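You operate a simulated robot arm through the tools that you are given. There is no shell and no other tool.

You run a simulated robot arm. Do the job below in one go: nothing can be reset, and whatever is moved stays where it is left.

Task
Start the small synth on PLUCK at the tempo of the bridge card.
Fine: it keeps playing.

The check looks at the end state, three seconds after you hand in, the way a careful person would. Anything else that was tipped, shoved, dropped, spilled or broken makes it a failure.

Robot
A 5-joint arm with a two-finger parallel gripper, fixed in place. Base frame: the origin is at the foot of the arm, x ahead of it, y to its left, z up; the work surface is at about z = 0. Lengths are in cm, angles in degrees, forces in N, time in s.
With the tool pointing down near the work surface it reaches from about 26 to 60 cm from the base axis. Its first joint turns from -66.0 to 66.0 degrees. The tool tilts only in the upright plane through the base axis and itself; it spins freely about its own axis. Payload 1.57 kg.
Tool frame: the origin (TCP) lies between the finger pads and is the grasp point; the fingertips stand 3 cm ahead of it; z points along the fingers, y is the line along which they close. The gripper opens to 8 cm. The fingers are 1.7 cm wide and 1.2 cm thick; the gripper's body (4 by 8.2 cm) begins 8 cm behind the TCP.
Orientation is told as [roll, pitch, yaw] about the base's x, y, z axes, in that order, counted from this pose: with the fingers straight down and closing along the base's y, the tool's x points along the base's -x, its y along +y and its z along -z.

Tools
- The arm moves only by the tool servo_tool. Its argument "rows" is a list of rows, each a list of 7 numbers: the shift along the base's x, y, z in cm, then the turn, a rotation vector about the base's x, y, z in degrees, then the finger opening in cm, from 0 to 8. In form: [[dx, dy, dz, ax, ay, az, grip], ...]. A call has 1 to 20 rows; each row shifts and turns the commanded pose from where the row before left it. Each row takes 0.2 s and may step no farther than 5 cm and 8.6 degrees from the row before; otherwise, or with a gripper value out of range, the whole call is refused. A pose out of reach is approached as far as the arm can. The call stops where the force on the tool passes 40 N (or 10 N more than at its start, if that is more) or the arm is blocked; 0.2 s more then pass. Each finger travels about 15.3 cm/s and halts on what it meets, pressing with about 40 N; the grip force reading is that of the motor and also rises with nothing between the fingers. The clock runs only during rows and for 0.2 s after the last one: add rows that do not move to give the fingers time. The reply holds the time, the measured pose of the TCP, the force on the tool along the base axes, the opening and the grip force, in the units named above and with some noise, with the torque about the TCP (base axes, N m) and any sound that the robot's microphone picked up.
- Cameras (640 x 400 px; columns grow to the right, rows downward): "scene" is fixed at [3.69, 39.59, 52.27]; the picture's right is [-0.76, -0.65, 0.00], its down [-0.38, 0.45, -0.81] and it looks along [0.52, -0.62, -0.59] (base axes); focal length 306 px, centre (320, 200). "wrist" rides on the gripper at [7.2, -0.7, -12.2] in the tool frame; the picture's right is [0.09, 1.00, 0.00], its down [-0.84, 0.08, -0.54] and it looks along [-0.54, 0.05, 0.84] (tool axes); focal length 238 px, centre (320, 200). There is no depth. A picture from a camera that has moved, and an enlarged one, comes with that camera's place and axes in the base frame and with its lens.
- snapshot(camera): a new picture of that camera. It takes no simulated time.
- close_up(camera, box): a new picture of the part [left, top, right, bottom] of that camera's present view, enlarged. It takes no simulated time.
- sign_off(): hands the job in; it is judged then, once.

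Nothing tells you positions but the pictures and the camera data. Unless the task says otherwise, let go and move clear before handing in.

The tools are called after "Request:" by a JSON object that holds its "api" and its "payload". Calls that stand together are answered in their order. servo_tool: Moves the arm, as the interface text tells. Its arguments: {"type":"object","properties":{"rows":{"type":"array"}},"required":["rows"]} The other tools are called the same way: snapshot (camera) takes a picture; close_up (camera, box) takes an enlarged picture of a part of a camera's view; sign_off () hands the job in.

At the start:

```text
clock: 0.0
tcp_pos: [30.5, -6.32, 32.36]
orientation: [0.0, 0.0, 0.0]
wrist_force: [-0.2, -0.6, -0.7]
moment: [-0.02, 0.03, 0.02]
finger_gap: 8.0
finger_force: 0.0
```

scene: 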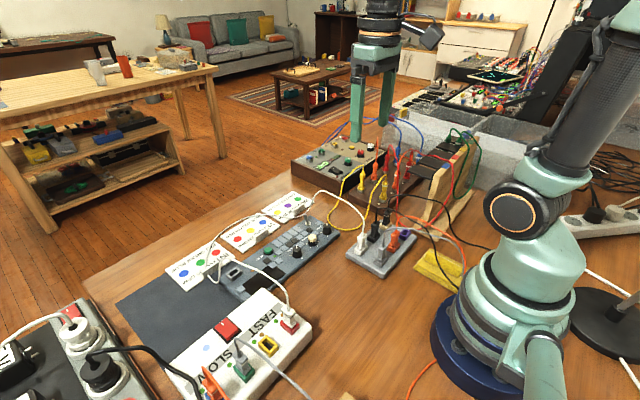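
wrist: 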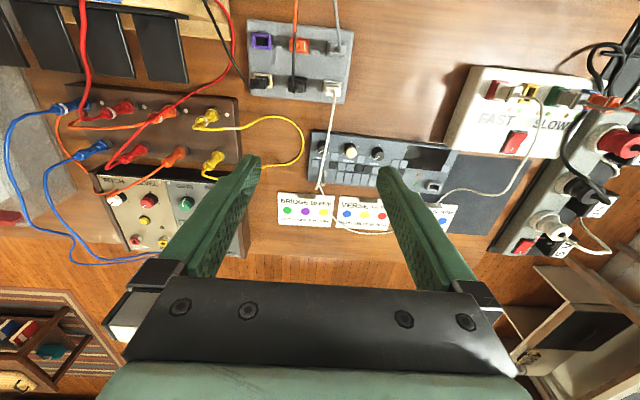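

I see a table with a small synth (grey box with knobs), cards in front of it, a white box labelled FAST/SLOW, and a patch box. I'll take close-ups before moving.

Request:
{"api": "close_up", "payload": {"camera": "scene", "box": [150, 180, 350, 305]}}

Request:
{"api": "close_up", "payload": {"camera": "wrist", "box": [260, 120, 480, 257]}}

Request:
{"api": "close_up", "payload": {"camera": "scene", "box": [140, 270, 350, 400]}}

Request:
{"api": "close_up", "payload": {"camera": "wrist", "box": [430, 50, 640, 260]}}

Request:
{"api": "close_up", "payload": {"camera": "scene", "box": [280, 120, 500, 290]}}

```text
3.20 times, centred on (250, 242) of scene
camera zoom: at [3.69, 39.59, 52.27], right [-0.76, -0.65, 0.0], down [-0.38, 0.45, -0.81], along [0.52, -0.62, -0.59], focal length 977 px, centre (544, 64)
```

zoom: 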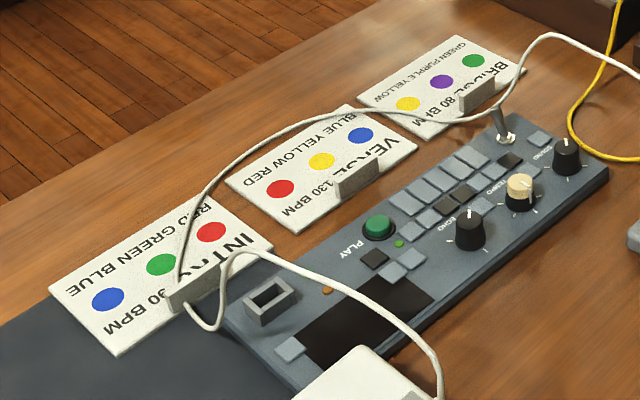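

```text
2.91 times, centred on (370, 188) of wrist
camera zoom: at [23.31, -6.93, 44.62], right [-0.09, 1.0, 0.0], down [0.84, 0.08, 0.54], along [0.54, 0.05, -0.84], focal length 693 px, centre (174, 234)
```

zoom: 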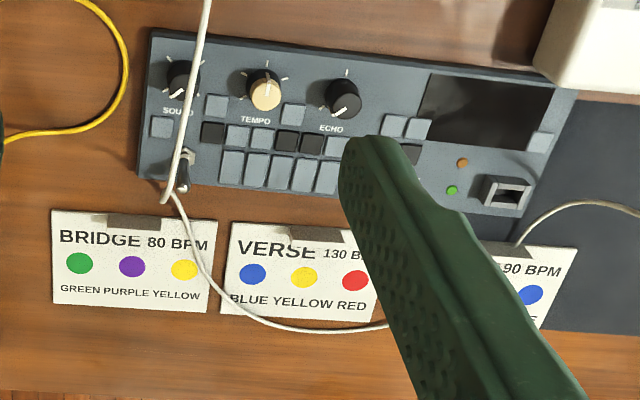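

```text
3.05 times, centred on (245, 335) of scene
camera zoom: at [3.69, 39.59, 52.27], right [-0.76, -0.65, 0.0], down [-0.38, 0.45, -0.81], along [0.52, -0.62, -0.59], focal length 931 px, centre (549, -211)
```

zoom: 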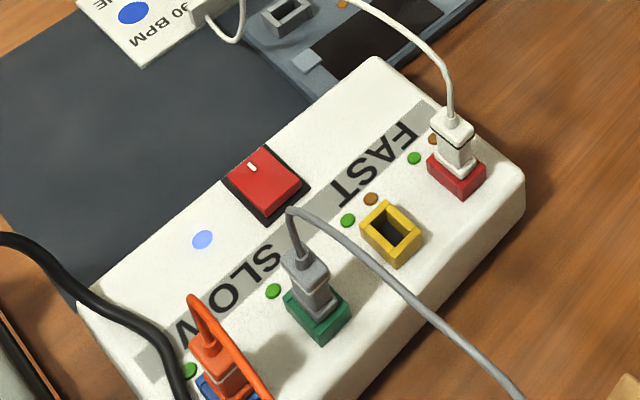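

```text
1.90 times, centred on (535, 155) of wrist
camera zoom: at [23.31, -6.93, 44.62], right [-0.09, 1.0, 0.0], down [0.84, 0.08, 0.54], along [0.54, 0.05, -0.84], focal length 454 px, centre (-90, 286)
```

zoom: 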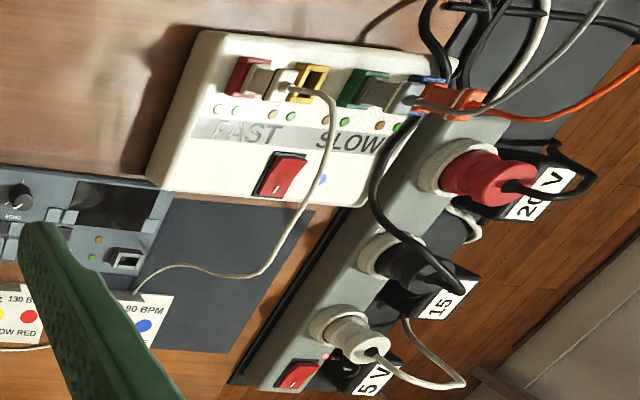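

```text
2.35 times, centred on (390, 205) of scene
camera zoom: at [3.69, 39.59, 52.27], right [-0.76, -0.65, 0.0], down [-0.38, 0.45, -0.81], along [0.52, -0.62, -0.59], focal length 719 px, centre (155, 188)
```

zoom: 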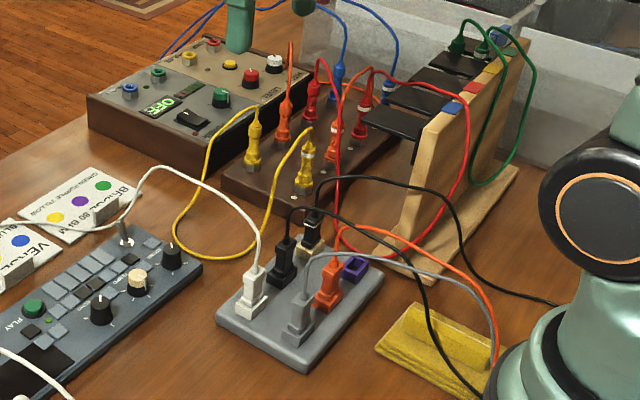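

The synth has SOUND, TEMPO and ECHO knobs and a green PLAY button; its display is dark. Its power port may be empty, and the bridge card reads 80 BPM. I'll move the wrist camera in for better views.

Request:
{"api": "servo_tool", "payload": {"rows": [[0, 3, -2, 0, 0, 0, 8], [0, 3, -2, 0, 0, 0, 8], [0, 3, -2, 0, 0, 0, 8], [0, 2, -2, 0, 0, 0, 8]]}}

Request:
{"api": "snapshot", "payload": {"camera": "wrist"}}

Request:
{"api": "close_up", "payload": {"camera": "wrist", "box": [180, 60, 460, 235]}}

```text
clock: 1.0
tcp_pos: [30.54, 4.77, 24.54]
orientation: [0.0, 0.0, 0.0]
wrist_force: [0.2, 0.3, -0.2]
moment: [-0.02, -0.03, -0.01]
finger_gap: 8.01
finger_force: 0.2
```

```text
taken
camera wrist: at [23.41, 4.21, 36.78], right [-0.09, 1.0, 0.0], down [0.84, 0.08, 0.54], along [0.54, 0.05, -0.84], focal length 238 px, centre (320, 200)
```

wrist: 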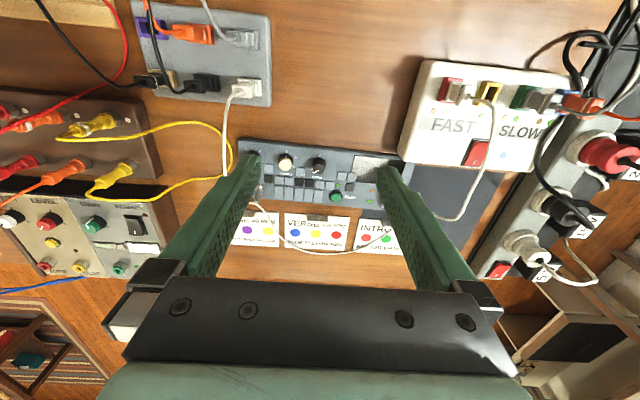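

```text
2.29 times, centred on (320, 148) of wrist
camera zoom: at [23.41, 4.21, 36.78], right [-0.09, 1.0, 0.0], down [0.84, 0.08, 0.54], along [0.54, 0.05, -0.84], focal length 545 px, centre (320, 320)
```

zoom: 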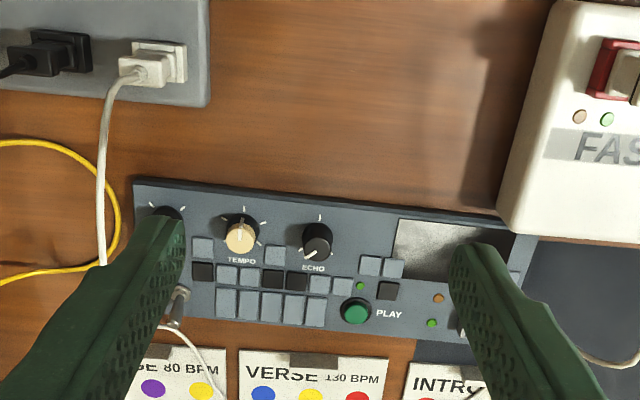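

The synth's TEMPO knob sits near (39, 0), and PLAY is toward the +x side. I'll back off and go sideways for an unobstructed view of the SOUND knob and the port.

Request:
{"api": "servo_tool", "payload": {"rows": [[-2, -2, 0, 0, 0, 0, 8], [-2, -2, 0, 0, 0, 0, 8], [-1, -2, 0, 0, 0, 0, 8], [0, 0, 0, 0, 0, 0, 8]]}}

Request:
{"api": "snapshot", "payload": {"camera": "wrist"}}

Request:
{"api": "close_up", "payload": {"camera": "wrist", "box": [240, 80, 440, 205]}}

```text
clock: 2.0
tcp_pos: [25.2, -1.28, 24.21]
orientation: [0.1, 0.0, 0.0]
wrist_force: [-0.3, 0.5, -0.9]
moment: [0.03, -0.04, -0.03]
finger_gap: 8.02
finger_force: 0.2
```

```text
taken
camera wrist: at [18.17, -1.93, 36.46], right [-0.09, 1.0, 0.0], down [0.84, 0.08, 0.54], along [0.54, 0.05, -0.84], focal length 238 px, centre (320, 200)
```

wrist: 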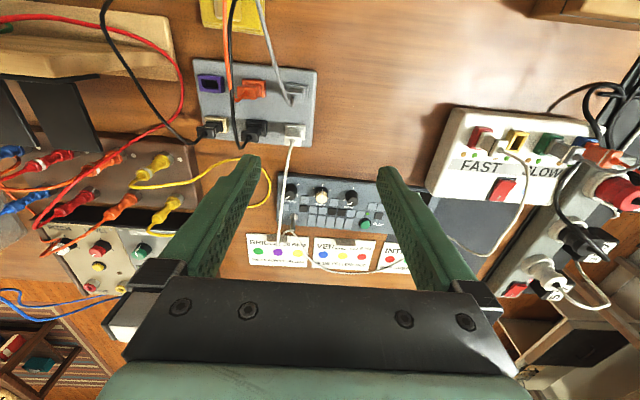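

```text
3.20 times, centred on (340, 142) of wrist
camera zoom: at [18.17, -1.93, 36.46], right [-0.09, 1.0, 0.0], down [0.84, 0.08, 0.54], along [0.54, 0.05, -0.84], focal length 763 px, centre (256, 384)
```

zoom: 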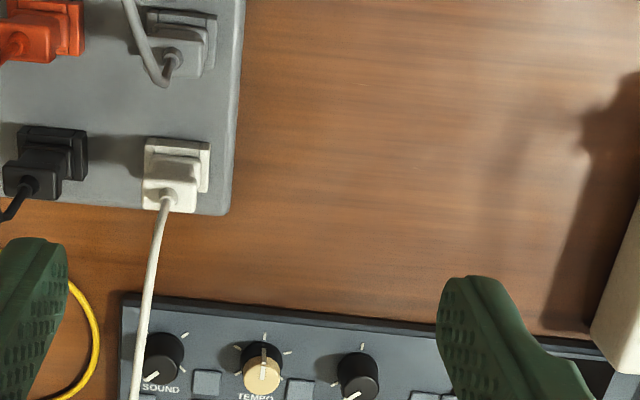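

The zooms are rendered sharply, so I'll zoom in further on the controls, the port, the cable ends, and the boxes.

Request:
{"api": "close_up", "payload": {"camera": "scene", "box": [285, 210, 345, 250]}}

Request:
{"api": "close_up", "payload": {"camera": "scene", "box": [200, 240, 290, 300]}}

Request:
{"api": "close_up", "payload": {"camera": "wrist", "box": [270, 170, 390, 245]}}

Request:
{"api": "close_up", "payload": {"camera": "scene", "box": [340, 215, 430, 275]}}

Request:
{"api": "close_up", "payload": {"camera": "scene", "box": [150, 190, 320, 290]}}

```text
10.00 times, centred on (315, 230) of scene
camera zoom: at [3.69, 39.59, 52.27], right [-0.76, -0.65, 0.0], down [-0.38, 0.45, -0.81], along [0.52, -0.62, -0.59], focal length 3054 px, centre (370, -100)
```

zoom: 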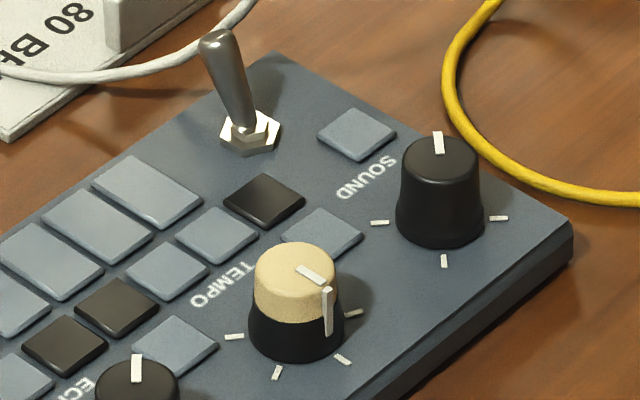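

```text
6.67 times, centred on (245, 270) of scene
camera zoom: at [3.69, 39.59, 52.27], right [-0.76, -0.65, 0.0], down [-0.38, 0.45, -0.81], along [0.52, -0.62, -0.59], focal length 2036 px, centre (820, -267)
```

zoom: 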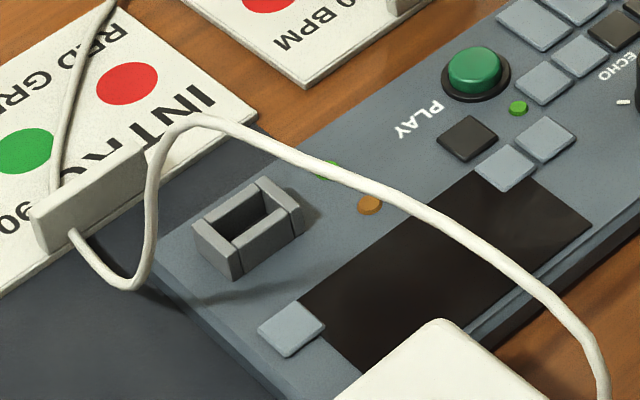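

```text
5.33 times, centred on (330, 208) of wrist
camera zoom: at [18.17, -1.93, 36.46], right [-0.09, 1.0, 0.0], down [0.84, 0.08, 0.54], along [0.54, 0.05, -0.84], focal length 1271 px, centre (267, 160)
```

zoom: 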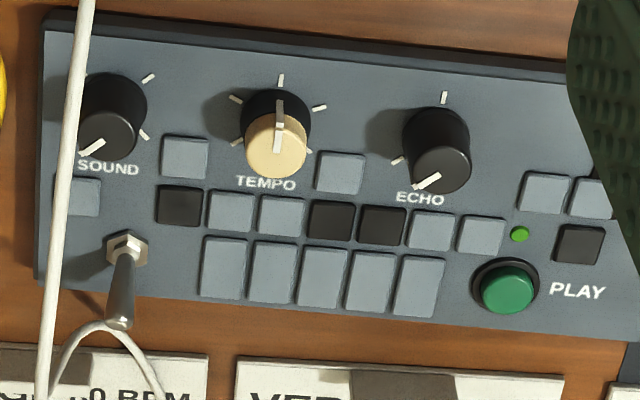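

```text
6.67 times, centred on (385, 245) of scene
camera zoom: at [3.69, 39.59, 52.27], right [-0.76, -0.65, 0.0], down [-0.38, 0.45, -0.81], along [0.52, -0.62, -0.59], focal length 2036 px, centre (-113, -100)
```

zoom: 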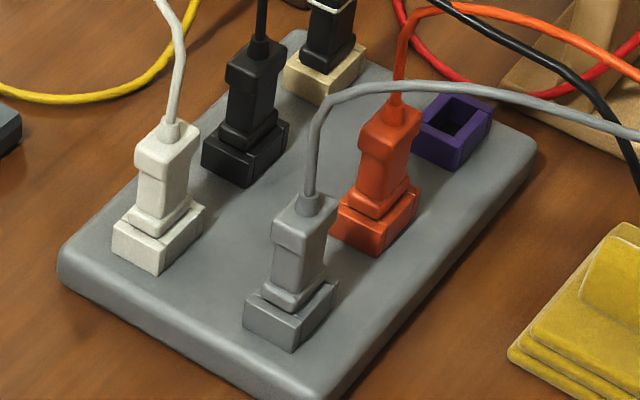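

```text
3.76 times, centred on (235, 240) of scene
camera zoom: at [3.69, 39.59, 52.27], right [-0.76, -0.65, 0.0], down [-0.38, 0.45, -0.81], along [0.52, -0.62, -0.59], focal length 1150 px, centre (640, 49)
```

zoom: 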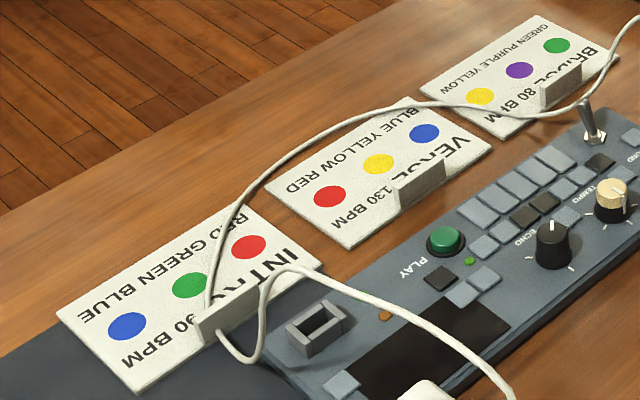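

The synth also has a metal toggle near the SOUND knob. The white cable runs from the grey hub to the charger and isn't in the synth. Next I'll look closely at the display and the LEDs.

Request:
{"api": "servo_tool", "payload": {"rows": [[0, 2, 0, 0, 0, 0, 8], [0, 3, 0, 0, 0, 0, 8], [0, 4, 0, 0, 0, 0, 8], [0, 0, 0, 0, 0, 0, 8]]}}

Request:
{"api": "snapshot", "payload": {"camera": "wrist"}}

Request:
{"api": "close_up", "payload": {"camera": "wrist", "box": [240, 160, 400, 260]}}

Request:
{"api": "close_up", "payload": {"camera": "wrist", "box": [400, 80, 640, 230]}}

Request:
{"api": "close_up", "payload": {"camera": "scene", "box": [295, 135, 415, 210]}}

```text
clock: 3.0
tcp_pos: [25.41, 7.6, 24.23]
orientation: [0.0, 0.1, 0.1]
wrist_force: [-0.5, -0.4, 0.5]
moment: [0.04, 0.02, -0.03]
finger_gap: 8.03
finger_force: 0.0
```

```text
taken
camera wrist: at [18.3, 6.97, 36.58], right [-0.09, 1.0, 0.0], down [0.84, 0.08, 0.54], along [0.54, 0.05, -0.84], focal length 238 px, centre (320, 200)
```

wrist: 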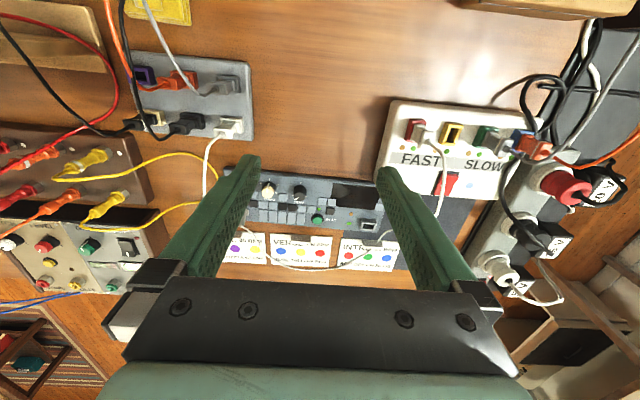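

```text
4.00 times, centred on (320, 210) of wrist
camera zoom: at [18.3, 6.97, 36.58], right [-0.09, 1.0, 0.0], down [0.84, 0.08, 0.54], along [0.54, 0.05, -0.84], focal length 953 px, centre (320, 160)
```

zoom: 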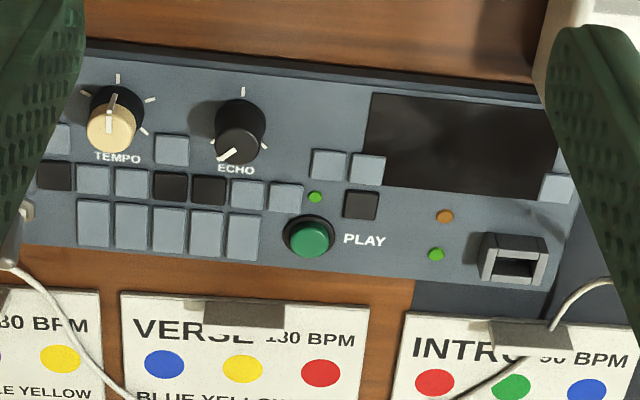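

```text
2.67 times, centred on (520, 155) of wrist
camera zoom: at [18.3, 6.97, 36.58], right [-0.09, 1.0, 0.0], down [0.84, 0.08, 0.54], along [0.54, 0.05, -0.84], focal length 636 px, centre (-213, 320)
```

zoom: 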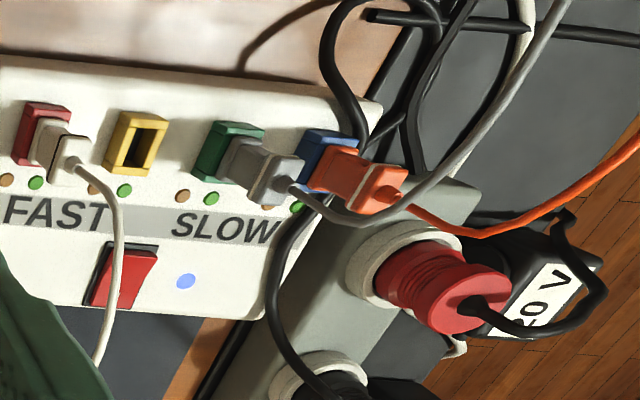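

```text
5.33 times, centred on (355, 172) of scene
camera zoom: at [3.69, 39.59, 52.27], right [-0.76, -0.65, 0.0], down [-0.38, 0.45, -0.81], along [0.52, -0.62, -0.59], focal length 1629 px, centre (133, 347)
```

zoom: 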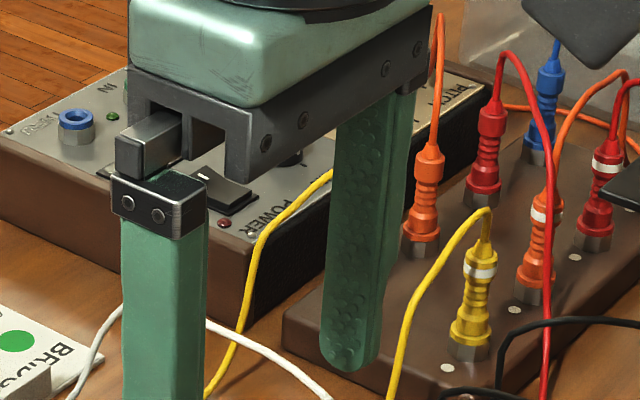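

The display is dark, so the toggle is probably the synth's power switch. A white cable seems to arc high over the SOUND knob and toggle, so I need its 3D shape from several views before approaching.

Request:
{"api": "close_up", "payload": {"camera": "scene", "box": [260, 170, 390, 255]}}

Request:
{"api": "servo_tool", "payload": {"rows": [[0, -5, 1, 0, 0, 0, 8], [0, -5, 1, 0, 0, 0, 8], [0, -5, 1, 0, 0, 0, 8], [0, -3, 1, 0, 0, 0, 8], [0, 0, 0, 0, 0, 0, 8]]}}

Request:
{"api": "snapshot", "payload": {"camera": "wrist"}}

Request:
{"api": "close_up", "payload": {"camera": "wrist", "box": [300, 90, 460, 250]}}

Request:
{"api": "snapshot", "payload": {"camera": "scene"}}

```text
4.71 times, centred on (325, 212) of scene
camera zoom: at [3.69, 39.59, 52.27], right [-0.76, -0.65, 0.0], down [-0.38, 0.45, -0.81], along [0.52, -0.62, -0.59], focal length 1437 px, centre (296, 141)
```

zoom: 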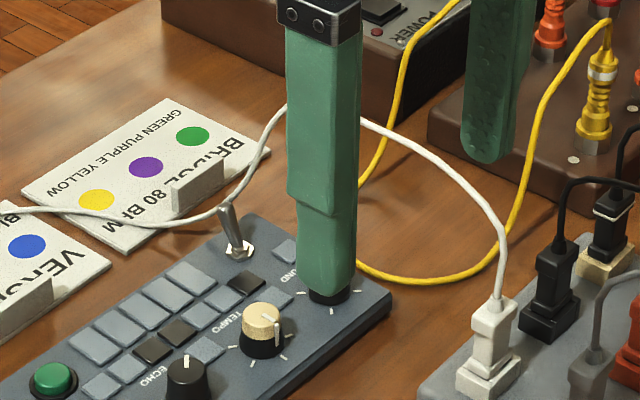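

```text
refused: row 1 steps farther than a row can; nothing moved
```

```text
taken
camera wrist: at [18.3, 6.97, 36.58], right [-0.09, 1.0, 0.0], down [0.84, 0.08, 0.54], along [0.54, 0.05, -0.84], focal length 238 px, centre (320, 200)
```

wrist: 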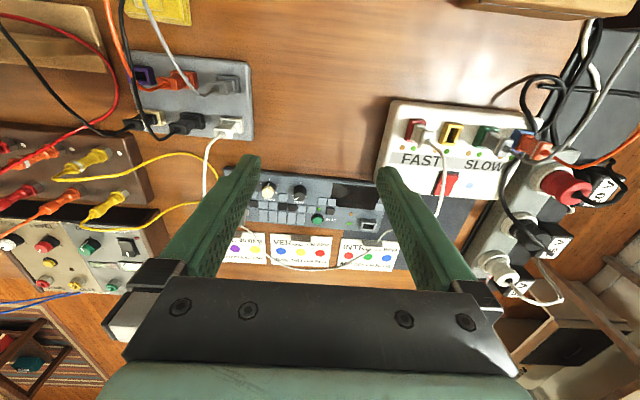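

```text
2.50 times, centred on (380, 170) of wrist
camera zoom: at [18.3, 6.97, 36.58], right [-0.09, 1.0, 0.0], down [0.84, 0.08, 0.54], along [0.54, 0.05, -0.84], focal length 596 px, centre (170, 275)
```

zoom: 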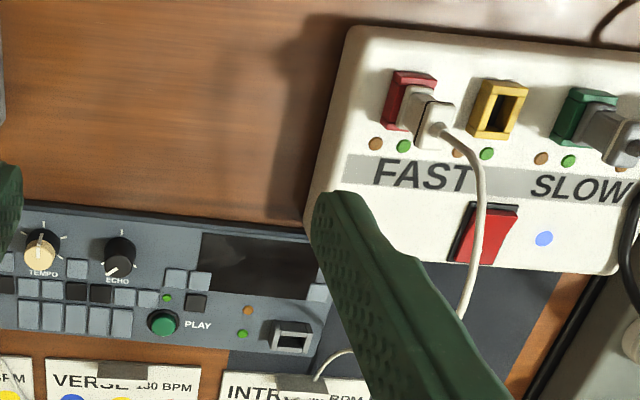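

```text
taken
```

scene: 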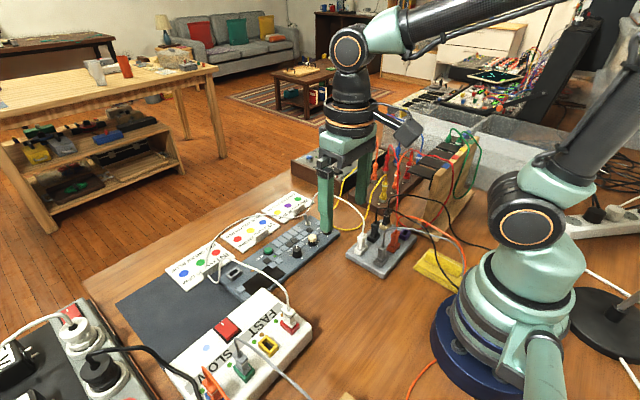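

The scene zoom shows the cable rising from the hub's white plug, arcing over and coming down beside the bridge card stand. I'll view it from the -y side to locate it.

Request:
{"api": "servo_tool", "payload": {"rows": [[0, -4.5, 1, 0, 0, 0, 8], [0, -4.5, 1, 0, 0, 0, 8], [0, -4.5, 1, 0, 0, 0, 8], [0, -4.5, 1, 0, 0, 0, 8], [0, 0, 0, 0, 0, 0, 8]]}}

Request:
{"api": "snapshot", "payload": {"camera": "wrist"}}

Request:
{"api": "close_up", "payload": {"camera": "wrist", "box": [300, 90, 460, 250]}}

Request:
{"api": "close_up", "payload": {"camera": "scene", "box": [260, 170, 390, 255]}}

```text
clock: 4.2
tcp_pos: [25.45, -10.49, 28.62]
orientation: [0.1, -0.1, 0.0]
wrist_force: [0.4, 0.4, 0.0]
moment: [0.04, 0.0, 0.0]
finger_gap: 7.98
finger_force: 0.1
```

```text
taken
camera wrist: at [18.5, -11.12, 40.85], right [-0.09, 1.0, 0.0], down [0.84, 0.08, 0.54], along [0.54, 0.05, -0.84], focal length 238 px, centre (320, 200)
```

wrist: 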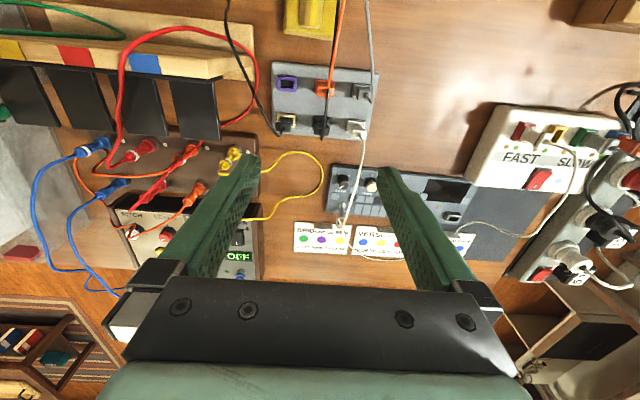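

```text
2.50 times, centred on (380, 170) of wrist
camera zoom: at [18.5, -11.12, 40.85], right [-0.09, 1.0, 0.0], down [0.84, 0.08, 0.54], along [0.54, 0.05, -0.84], focal length 596 px, centre (170, 275)
```

zoom: 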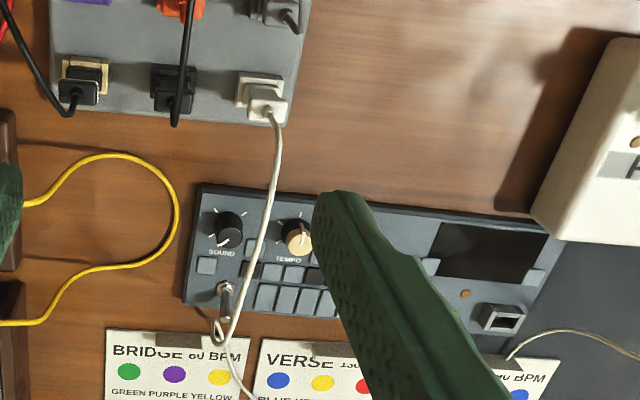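

```text
4.71 times, centred on (325, 212) of scene
camera zoom: at [3.69, 39.59, 52.27], right [-0.76, -0.65, 0.0], down [-0.38, 0.45, -0.81], along [0.52, -0.62, -0.59], focal length 1437 px, centre (296, 141)
```

zoom: 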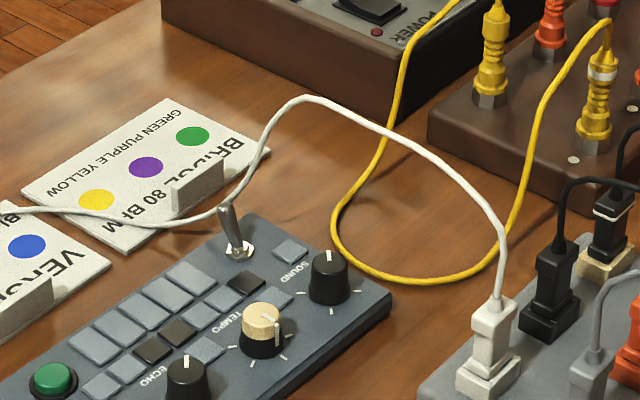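

The cable peaks near (41, -5, 12) and comes down very close to the toggle's tip. I'll zoom in on that spot from both cameras.

Request:
{"api": "close_up", "payload": {"camera": "wrist", "box": [324, 190, 364, 230]}}

Request:
{"api": "close_up", "payload": {"camera": "scene", "box": [288, 200, 336, 232]}}

Request:
{"api": "close_up", "payload": {"camera": "scene", "box": [195, 200, 315, 275]}}

```text
10.00 times, centred on (344, 210) of wrist
camera zoom: at [18.5, -11.12, 40.85], right [-0.09, 1.0, 0.0], down [0.84, 0.08, 0.54], along [0.54, 0.05, -0.84], focal length 2384 px, centre (80, 100)
```

zoom: 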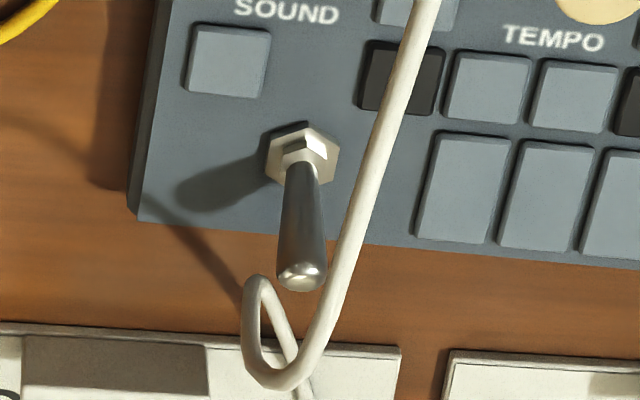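

```text
12.50 times, centred on (312, 216) of scene
camera zoom: at [3.69, 39.59, 52.27], right [-0.76, -0.65, 0.0], down [-0.38, 0.45, -0.81], along [0.52, -0.62, -0.59], focal length 3818 px, centre (420, 0)
```

zoom: 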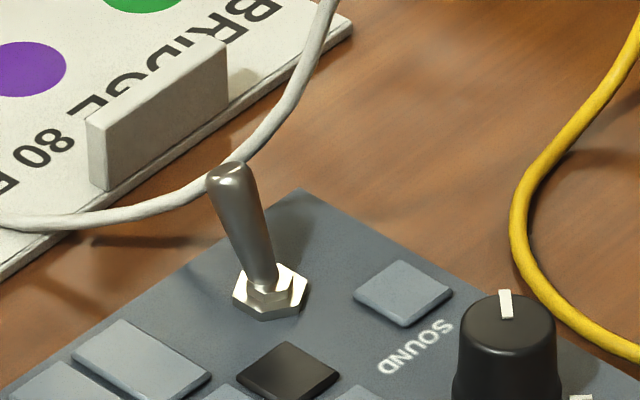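

```text
5.33 times, centred on (255, 238) of scene
camera zoom: at [3.69, 39.59, 52.27], right [-0.76, -0.65, 0.0], down [-0.38, 0.45, -0.81], along [0.52, -0.62, -0.59], focal length 1629 px, centre (667, 0)
```

zoom: 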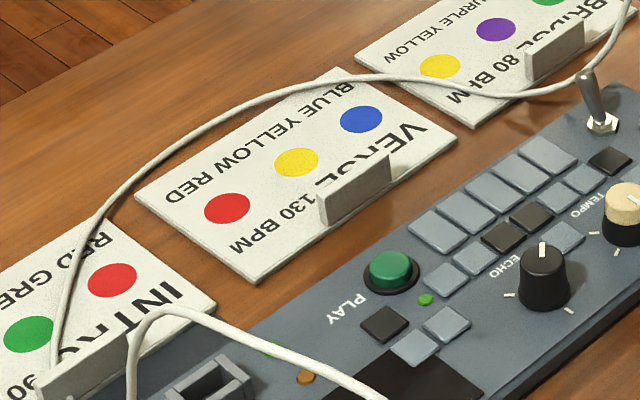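

The toggle tip is near (46, -4.2, 3.5) and leans toward +x. The cable passes about 1 cm to its -y side. I'll turn the tool by -90° so the fingers close along x and hover above the toggle.

Request:
{"api": "servo_tool", "payload": {"rows": [[1.845, 0.622, -0.784, 0, 0, -8.1818, 8], [1.845, 0.622, -0.784, 0, 0, -8.1818, 8], [1.845, 0.622, -0.784, 0, 0, -8.1818, 6], [1.845, 0.622, -0.784, 0, 0, -8.1818, 5], [1.845, 0.622, -0.784, 0, 0, -8.1818, 4], [1.845, 0.622, -0.784, 0, 0, -8.1818, 3], [1.845, 0.622, -0.784, 0, 0, -8.1818, 2.2], [1.845, 0.622, -0.784, 0, 0, -8.1818, 2.2], [1.845, 0.622, -0.784, 0, 0, -8.1818, 2.2], [1.845, 0.622, -0.784, 0, 0, -8.1818, 2.2], [1.845, 0.622, -0.784, 0, 0, -8.1818, 2.2], [0, 0, 0, 0, 0, 0, 2.2], [0, 0, 0, 0, 0, 0, 2.2]]}}

Request:
{"api": "snapshot", "payload": {"camera": "wrist"}}

Request:
{"api": "snapshot", "payload": {"camera": "scene"}}

```text
clock: 7.0
tcp_pos: [45.76, -3.32, 19.98]
orientation: [0.0, 0.1, -90.1]
wrist_force: [-0.2, 0.7, -0.5]
moment: [-0.01, -0.02, 0.01]
finger_gap: 2.19
finger_force: 0.1
```

```text
taken
camera wrist: at [45.18, 3.81, 32.13], right [1.0, 0.09, 0.0], down [0.08, -0.84, 0.54], along [0.05, -0.54, -0.84], focal length 238 px, centre (320, 200)
```

wrist: 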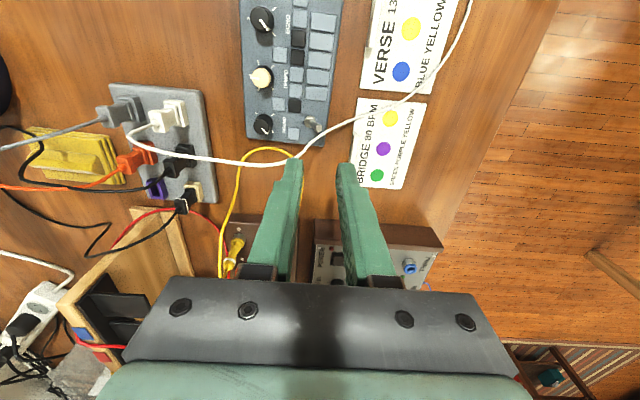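

```text
taken
```

scene: 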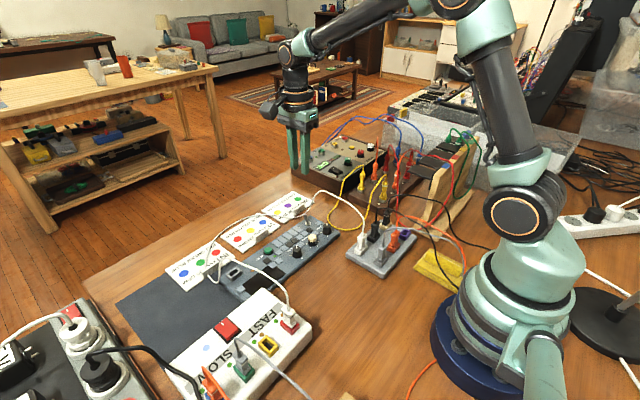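

I'm now above the toggle and will zoom in to refine the lever and cable positions.

Request:
{"api": "close_up", "payload": {"camera": "wrist", "box": [276, 100, 356, 150]}}

Request:
{"api": "close_up", "payload": {"camera": "wrist", "box": [235, 0, 355, 75]}}

Request:
{"api": "close_up", "payload": {"camera": "wrist", "box": [240, 60, 344, 145]}}

```text
8.00 times, centred on (316, 125) of wrist
camera zoom: at [45.18, 3.81, 32.13], right [1.0, 0.09, 0.0], down [0.08, -0.84, 0.54], along [0.05, -0.54, -0.84], focal length 1907 px, centre (352, 800)
```

zoom: 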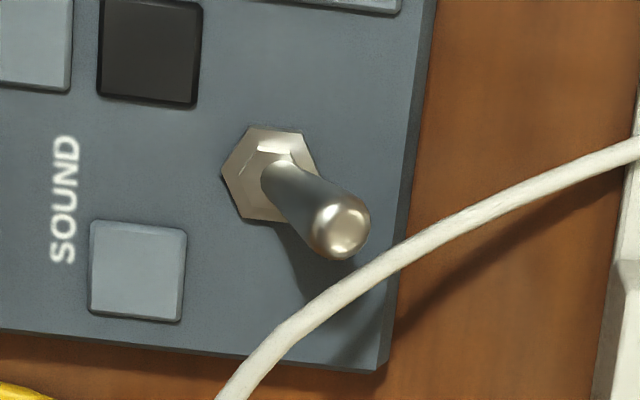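

```text
5.33 times, centred on (295, 38) of wrist
camera zoom: at [45.18, 3.81, 32.13], right [1.0, 0.09, 0.0], down [0.08, -0.84, 0.54], along [0.05, -0.54, -0.84], focal length 1271 px, centre (453, 1067)
```

zoom: 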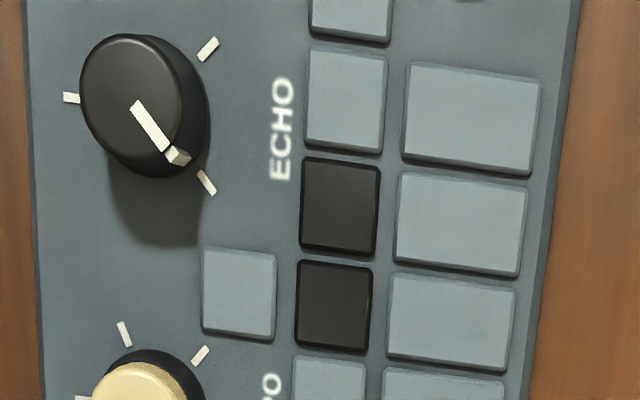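

```text
4.71 times, centred on (292, 102) of wrist
camera zoom: at [45.18, 3.81, 32.13], right [1.0, 0.09, 0.0], down [0.08, -0.84, 0.54], along [0.05, -0.54, -0.84], focal length 1122 px, centre (452, 659)
```

zoom: 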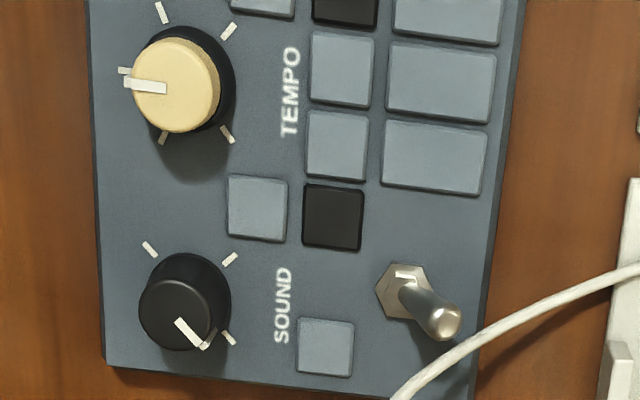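

The lever base is at (44.6, -4.3) and its tip at about (45.9, -4.3, 3.5). The cable lies just to the -y side. I'll descend so the fingers straddle the lever, staying slightly to its +y side.

Request:
{"api": "servo_tool", "payload": {"rows": [[0, -0.2, -3, 0, 0, 0, 2.2], [0, 0, -3, 0, 0, 0, 2.2], [0, 0, -3, 0, 0, 0, 2.2], [0, 0, -2.5, 0, 0, 0, 2.2], [0, 0, 0, 0, 0, 0, 2.2]]}}

Request:
{"api": "close_up", "payload": {"camera": "scene", "box": [260, 170, 380, 245]}}

Request:
{"api": "close_up", "payload": {"camera": "wrist", "box": [220, 60, 420, 185]}}

```text
clock: 8.2
tcp_pos: [45.54, -3.57, 7.96]
orientation: [0.0, 0.1, -90.0]
wrist_force: [0.1, 0.2, 0.0]
moment: [-0.03, -0.01, 0.02]
finger_gap: 2.19
finger_force: 0.1
```

```text
5.33 times, centred on (320, 208) of scene
camera zoom: at [3.69, 39.59, 52.27], right [-0.76, -0.65, 0.0], down [-0.38, 0.45, -0.81], along [0.52, -0.62, -0.59], focal length 1629 px, centre (320, 160)
```

zoom: 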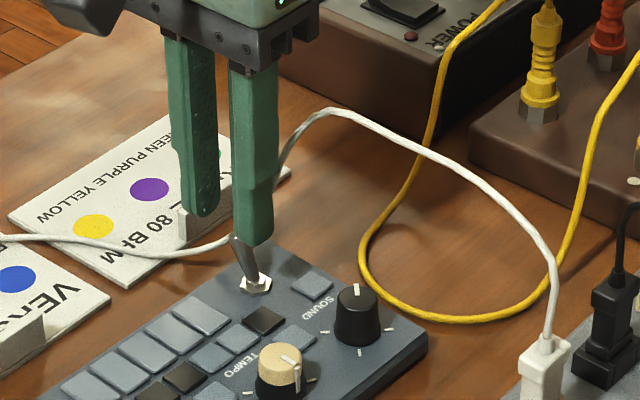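

```text
3.20 times, centred on (320, 122) of wrist
camera zoom: at [45.06, 3.59, 20.29], right [1.0, 0.09, 0.0], down [0.08, -0.84, 0.54], along [0.05, -0.54, -0.84], focal length 763 px, centre (320, 448)
```

zoom: 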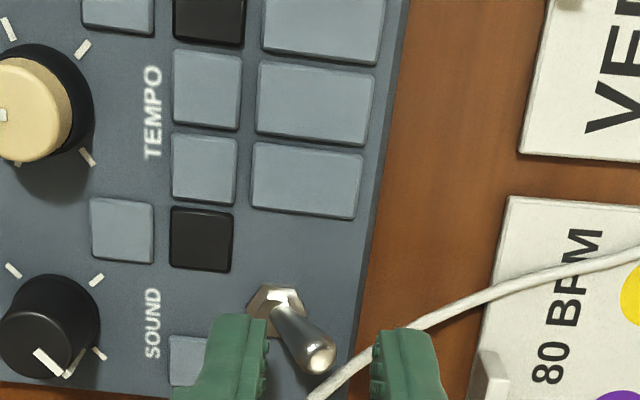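

The fingers straddle the lever, and the cable is clear on the -y side. I'll descend a bit more, then push the lever toward -x in small steps.

Request:
{"api": "servo_tool", "payload": {"rows": [[0, 0, -1.2, 0, 0, 0, 2.2], [0, 0, -1.0, 0, 0, 0, 2.2], [0, 0, 0, 0, 0, 0, 2.2]]}}

Request:
{"api": "close_up", "payload": {"camera": "scene", "box": [260, 170, 380, 245]}}

Request:
{"api": "close_up", "payload": {"camera": "wrist", "box": [220, 60, 420, 185]}}

```text
clock: 9.0
tcp_pos: [45.74, -3.67, 5.91]
orientation: [0.0, 0.0, -90.0]
wrist_force: [0.4, -0.9, 0.9]
moment: [-0.01, -0.03, 0.02]
finger_gap: 2.21
finger_force: 0.2
```

```text
5.33 times, centred on (320, 208) of scene
camera zoom: at [3.69, 39.59, 52.27], right [-0.76, -0.65, 0.0], down [-0.38, 0.45, -0.81], along [0.52, -0.62, -0.59], focal length 1629 px, centre (320, 160)
```

zoom: 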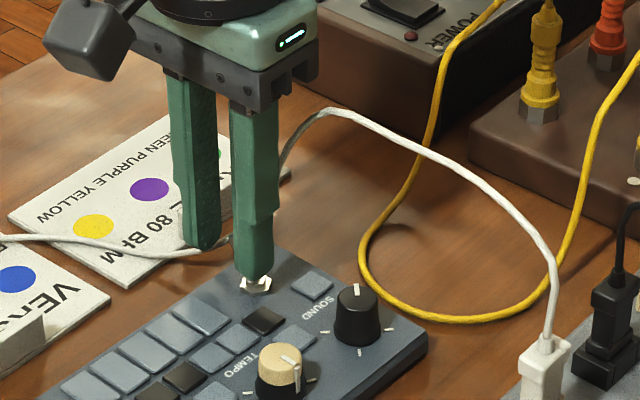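

```text
3.20 times, centred on (320, 122) of wrist
camera zoom: at [45.12, 3.56, 18.22], right [1.0, 0.09, 0.0], down [0.08, -0.84, 0.54], along [0.05, -0.54, -0.84], focal length 763 px, centre (320, 448)
```

zoom: 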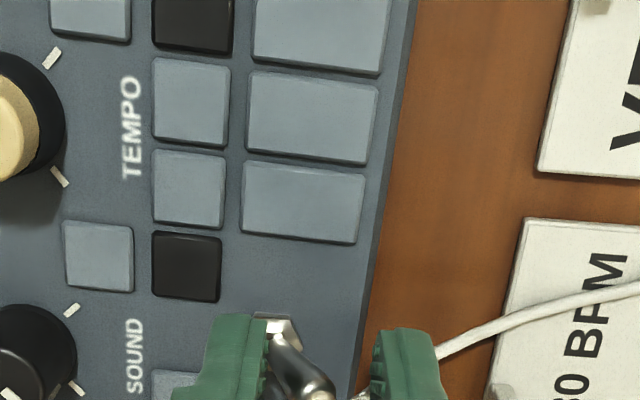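

The lever is between the fingers. Now I'll push toward -x in small steps.

Request:
{"api": "servo_tool", "payload": {"rows": [[-0.4, 0, -0.1, 0, 0, 0, 2.2], [-0.4, 0, 0, 0, 0, 0, 2.2], [-0.4, 0, 0, 0, 0, 0, 2.2], [-0.4, 0, 0, 0, 0, 0, 2.2], [0, 0, 0, 0, 0, 0, 2.2]]}}

Request:
{"api": "close_up", "payload": {"camera": "scene", "box": [200, 190, 380, 305]}}

Request:
{"api": "close_up", "payload": {"camera": "wrist", "box": [220, 60, 420, 185]}}

```text
clock: 10.2
tcp_pos: [44.12, -3.7, 5.92]
orientation: [0.1, 0.0, -90.0]
wrist_force: [0.5, 0.0, 0.3]
moment: [0.02, 0.04, 0.04]
finger_gap: 2.22
finger_force: 0.0
```

```text
3.48 times, centred on (290, 248) of scene
camera zoom: at [3.69, 39.59, 52.27], right [-0.76, -0.65, 0.0], down [-0.38, 0.45, -0.81], along [0.52, -0.62, -0.59], focal length 1062 px, centre (424, 35)
```

zoom: 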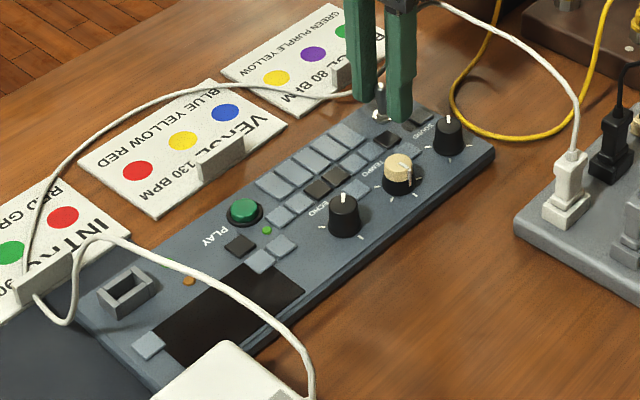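

```text
3.20 times, centred on (320, 122) of wrist
camera zoom: at [43.47, 3.47, 18.15], right [1.0, 0.09, 0.0], down [0.08, -0.84, 0.54], along [0.05, -0.54, -0.84], focal length 763 px, centre (320, 448)
```

zoom: 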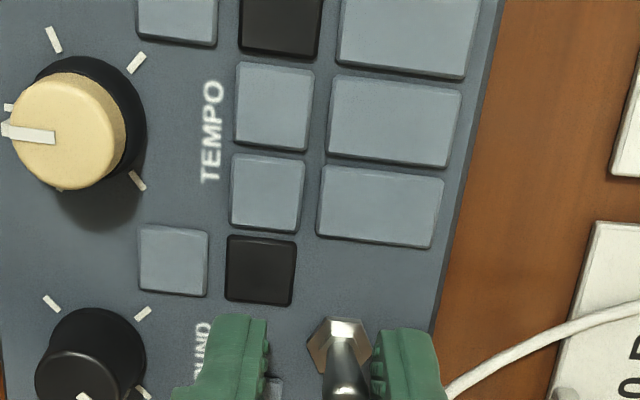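

The lever has moved to about upright with no resistance. I'll continue pushing to flip it over.

Request:
{"api": "servo_tool", "payload": {"rows": [[-0.4, 0, 0, 0, 0, 0, 2.2], [-0.4, 0, 0, 0, 0, 0, 2.2], [-0.4, 0, 0, 0, 0, 0, 2.2], [0, 0, 0, 0, 0, 0, 2.2]]}}

Request:
{"api": "close_up", "payload": {"camera": "scene", "box": [200, 190, 380, 305]}}

Request:
{"api": "close_up", "payload": {"camera": "wrist", "box": [220, 60, 420, 185]}}

```text
clock: 11.2
tcp_pos: [42.92, -3.83, 6.01]
orientation: [0.2, 0.0, -90.0]
wrist_force: [3.8, -0.2, 3.9]
moment: [-0.06, -0.17, 0.04]
finger_gap: 2.57
finger_force: 1.6
heard: click
```

```text
3.48 times, centred on (290, 248) of scene
camera zoom: at [3.69, 39.59, 52.27], right [-0.76, -0.65, 0.0], down [-0.38, 0.45, -0.81], along [0.52, -0.62, -0.59], focal length 1062 px, centre (424, 35)
```

zoom: 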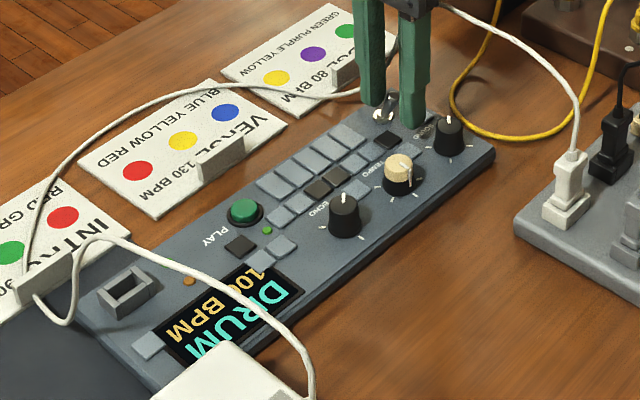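

```text
3.20 times, centred on (320, 122) of wrist
camera zoom: at [42.36, 3.52, 18.29], right [1.0, 0.09, 0.0], down [0.08, -0.84, 0.54], along [0.05, -0.54, -0.84], focal length 763 px, centre (320, 448)
```

zoom: 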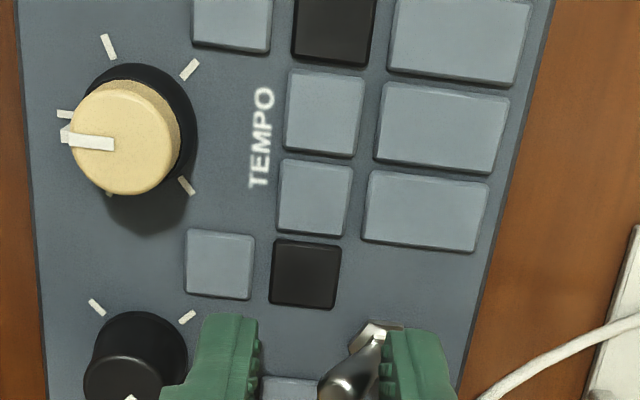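

The toggle clicked and the display now reads "DRUM 100 BPM", so the synth is on. I'll back off the lever slightly and lift straight up, then check that it stays on.

Request:
{"api": "servo_tool", "payload": {"rows": [[0.4, 0, 0, 0, 0, 0, 2.2], [0.1, 0, 0, 0, 0, 0, 2.4], [0, 0, 2, 0, 0, 0, 2.4], [0, 0, 3, 0, 0, 0, 2.4], [0, 0, 4, 0, 0, 0, 2.4], [0, 0, 4, 0, 0, 0, 2.4], [0, 0, 0, 0, 0, 0, 2.4]]}}

Request:
{"api": "close_up", "payload": {"camera": "scene", "box": [200, 170, 380, 285]}}

Request:
{"api": "snapshot", "payload": {"camera": "wrist"}}

Request:
{"api": "close_up", "payload": {"camera": "wrist", "box": [220, 0, 420, 125]}}

```text
clock: 12.8
tcp_pos: [43.34, -3.94, 19.15]
orientation: [0.0, 0.0, -90.0]
wrist_force: [0.5, 0.4, 0.6]
moment: [0.01, 0.03, -0.02]
finger_gap: 2.4
finger_force: 0.0
```

```text
3.48 times, centred on (290, 228) of scene
camera zoom: at [3.69, 39.59, 52.27], right [-0.76, -0.65, 0.0], down [-0.38, 0.45, -0.81], along [0.52, -0.62, -0.59], focal length 1062 px, centre (424, 104)
```

zoom: 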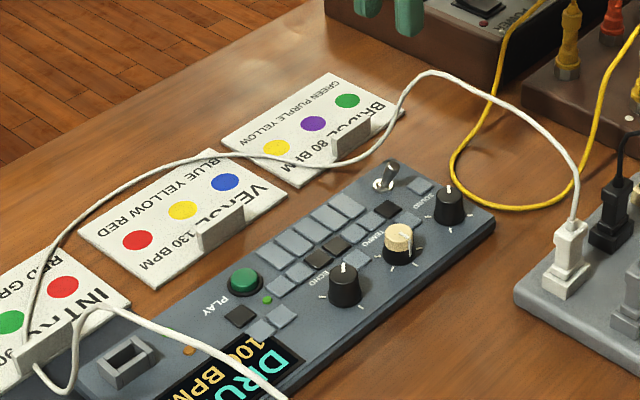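

```text
taken
camera wrist: at [42.76, 3.19, 31.35], right [1.0, 0.09, 0.0], down [0.08, -0.84, 0.54], along [0.05, -0.54, -0.84], focal length 238 px, centre (320, 200)
```

wrist: 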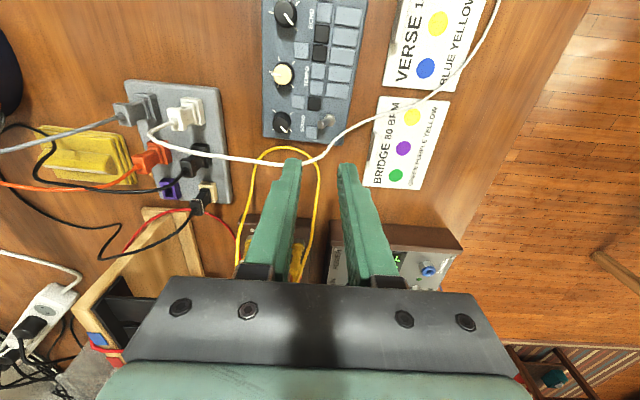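

```text
3.20 times, centred on (320, 62) of wrist
camera zoom: at [42.76, 3.19, 31.35], right [1.0, 0.09, 0.0], down [0.08, -0.84, 0.54], along [0.05, -0.54, -0.84], focal length 763 px, centre (320, 640)
```

zoom: 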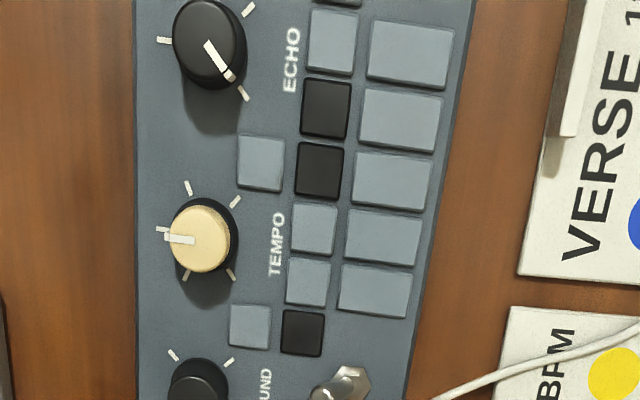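

The display still reads DRUM 100 BPM and the toggle is latched. I'll take zooms to measure the cable and the knob positions exactly.

Request:
{"api": "close_up", "payload": {"camera": "wrist", "box": [200, 120, 320, 195]}}

Request:
{"api": "close_up", "payload": {"camera": "scene", "box": [310, 180, 390, 230]}}

Request:
{"api": "close_up", "payload": {"camera": "wrist", "box": [256, 56, 336, 146]}}

Request:
{"api": "close_up", "payload": {"camera": "scene", "box": [290, 215, 350, 255]}}

```text
5.33 times, centred on (260, 158) of wrist
camera zoom: at [42.76, 3.19, 31.35], right [1.0, 0.09, 0.0], down [0.08, -0.84, 0.54], along [0.05, -0.54, -0.84], focal length 1271 px, centre (640, 427)
```

zoom: 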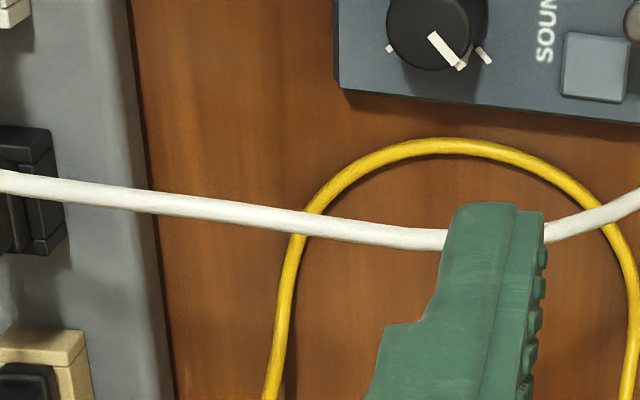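

```text
8.00 times, centred on (350, 205) of scene
camera zoom: at [3.69, 39.59, 52.27], right [-0.76, -0.65, 0.0], down [-0.38, 0.45, -0.81], along [0.52, -0.62, -0.59], focal length 2444 px, centre (80, 160)
```

zoom: 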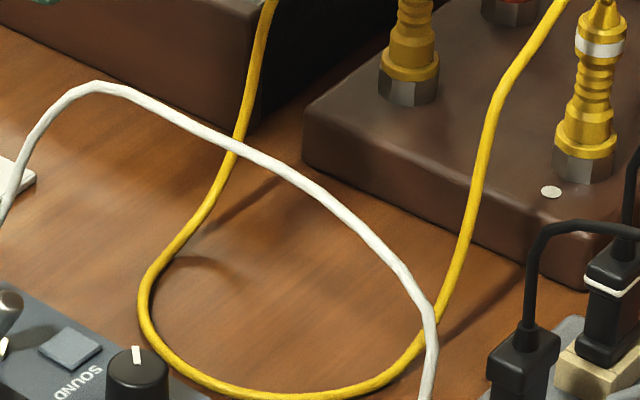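

```text
4.44 times, centred on (296, 101) of wrist
camera zoom: at [42.76, 3.19, 31.35], right [1.0, 0.09, 0.0], down [0.08, -0.84, 0.54], along [0.05, -0.54, -0.84], focal length 1059 px, centre (427, 640)
```

zoom: 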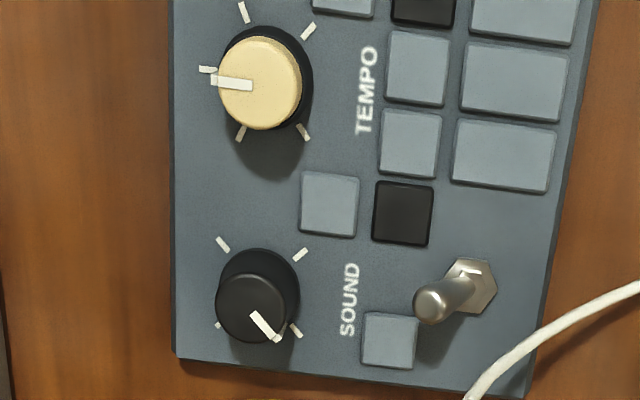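

```text
10.00 times, centred on (320, 235) of scene
camera zoom: at [3.69, 39.59, 52.27], right [-0.76, -0.65, 0.0], down [-0.38, 0.45, -0.81], along [0.52, -0.62, -0.59], focal length 3054 px, centre (320, -150)
```

zoom: 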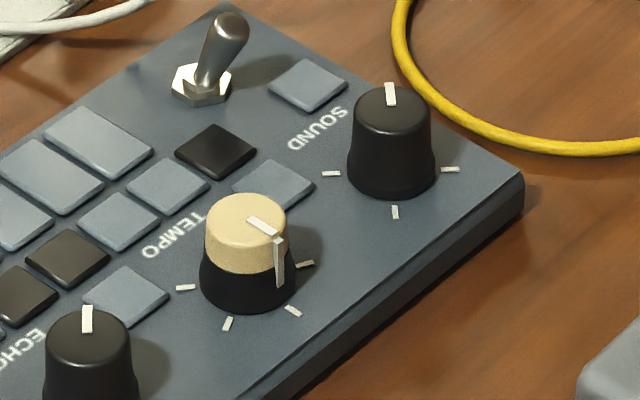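

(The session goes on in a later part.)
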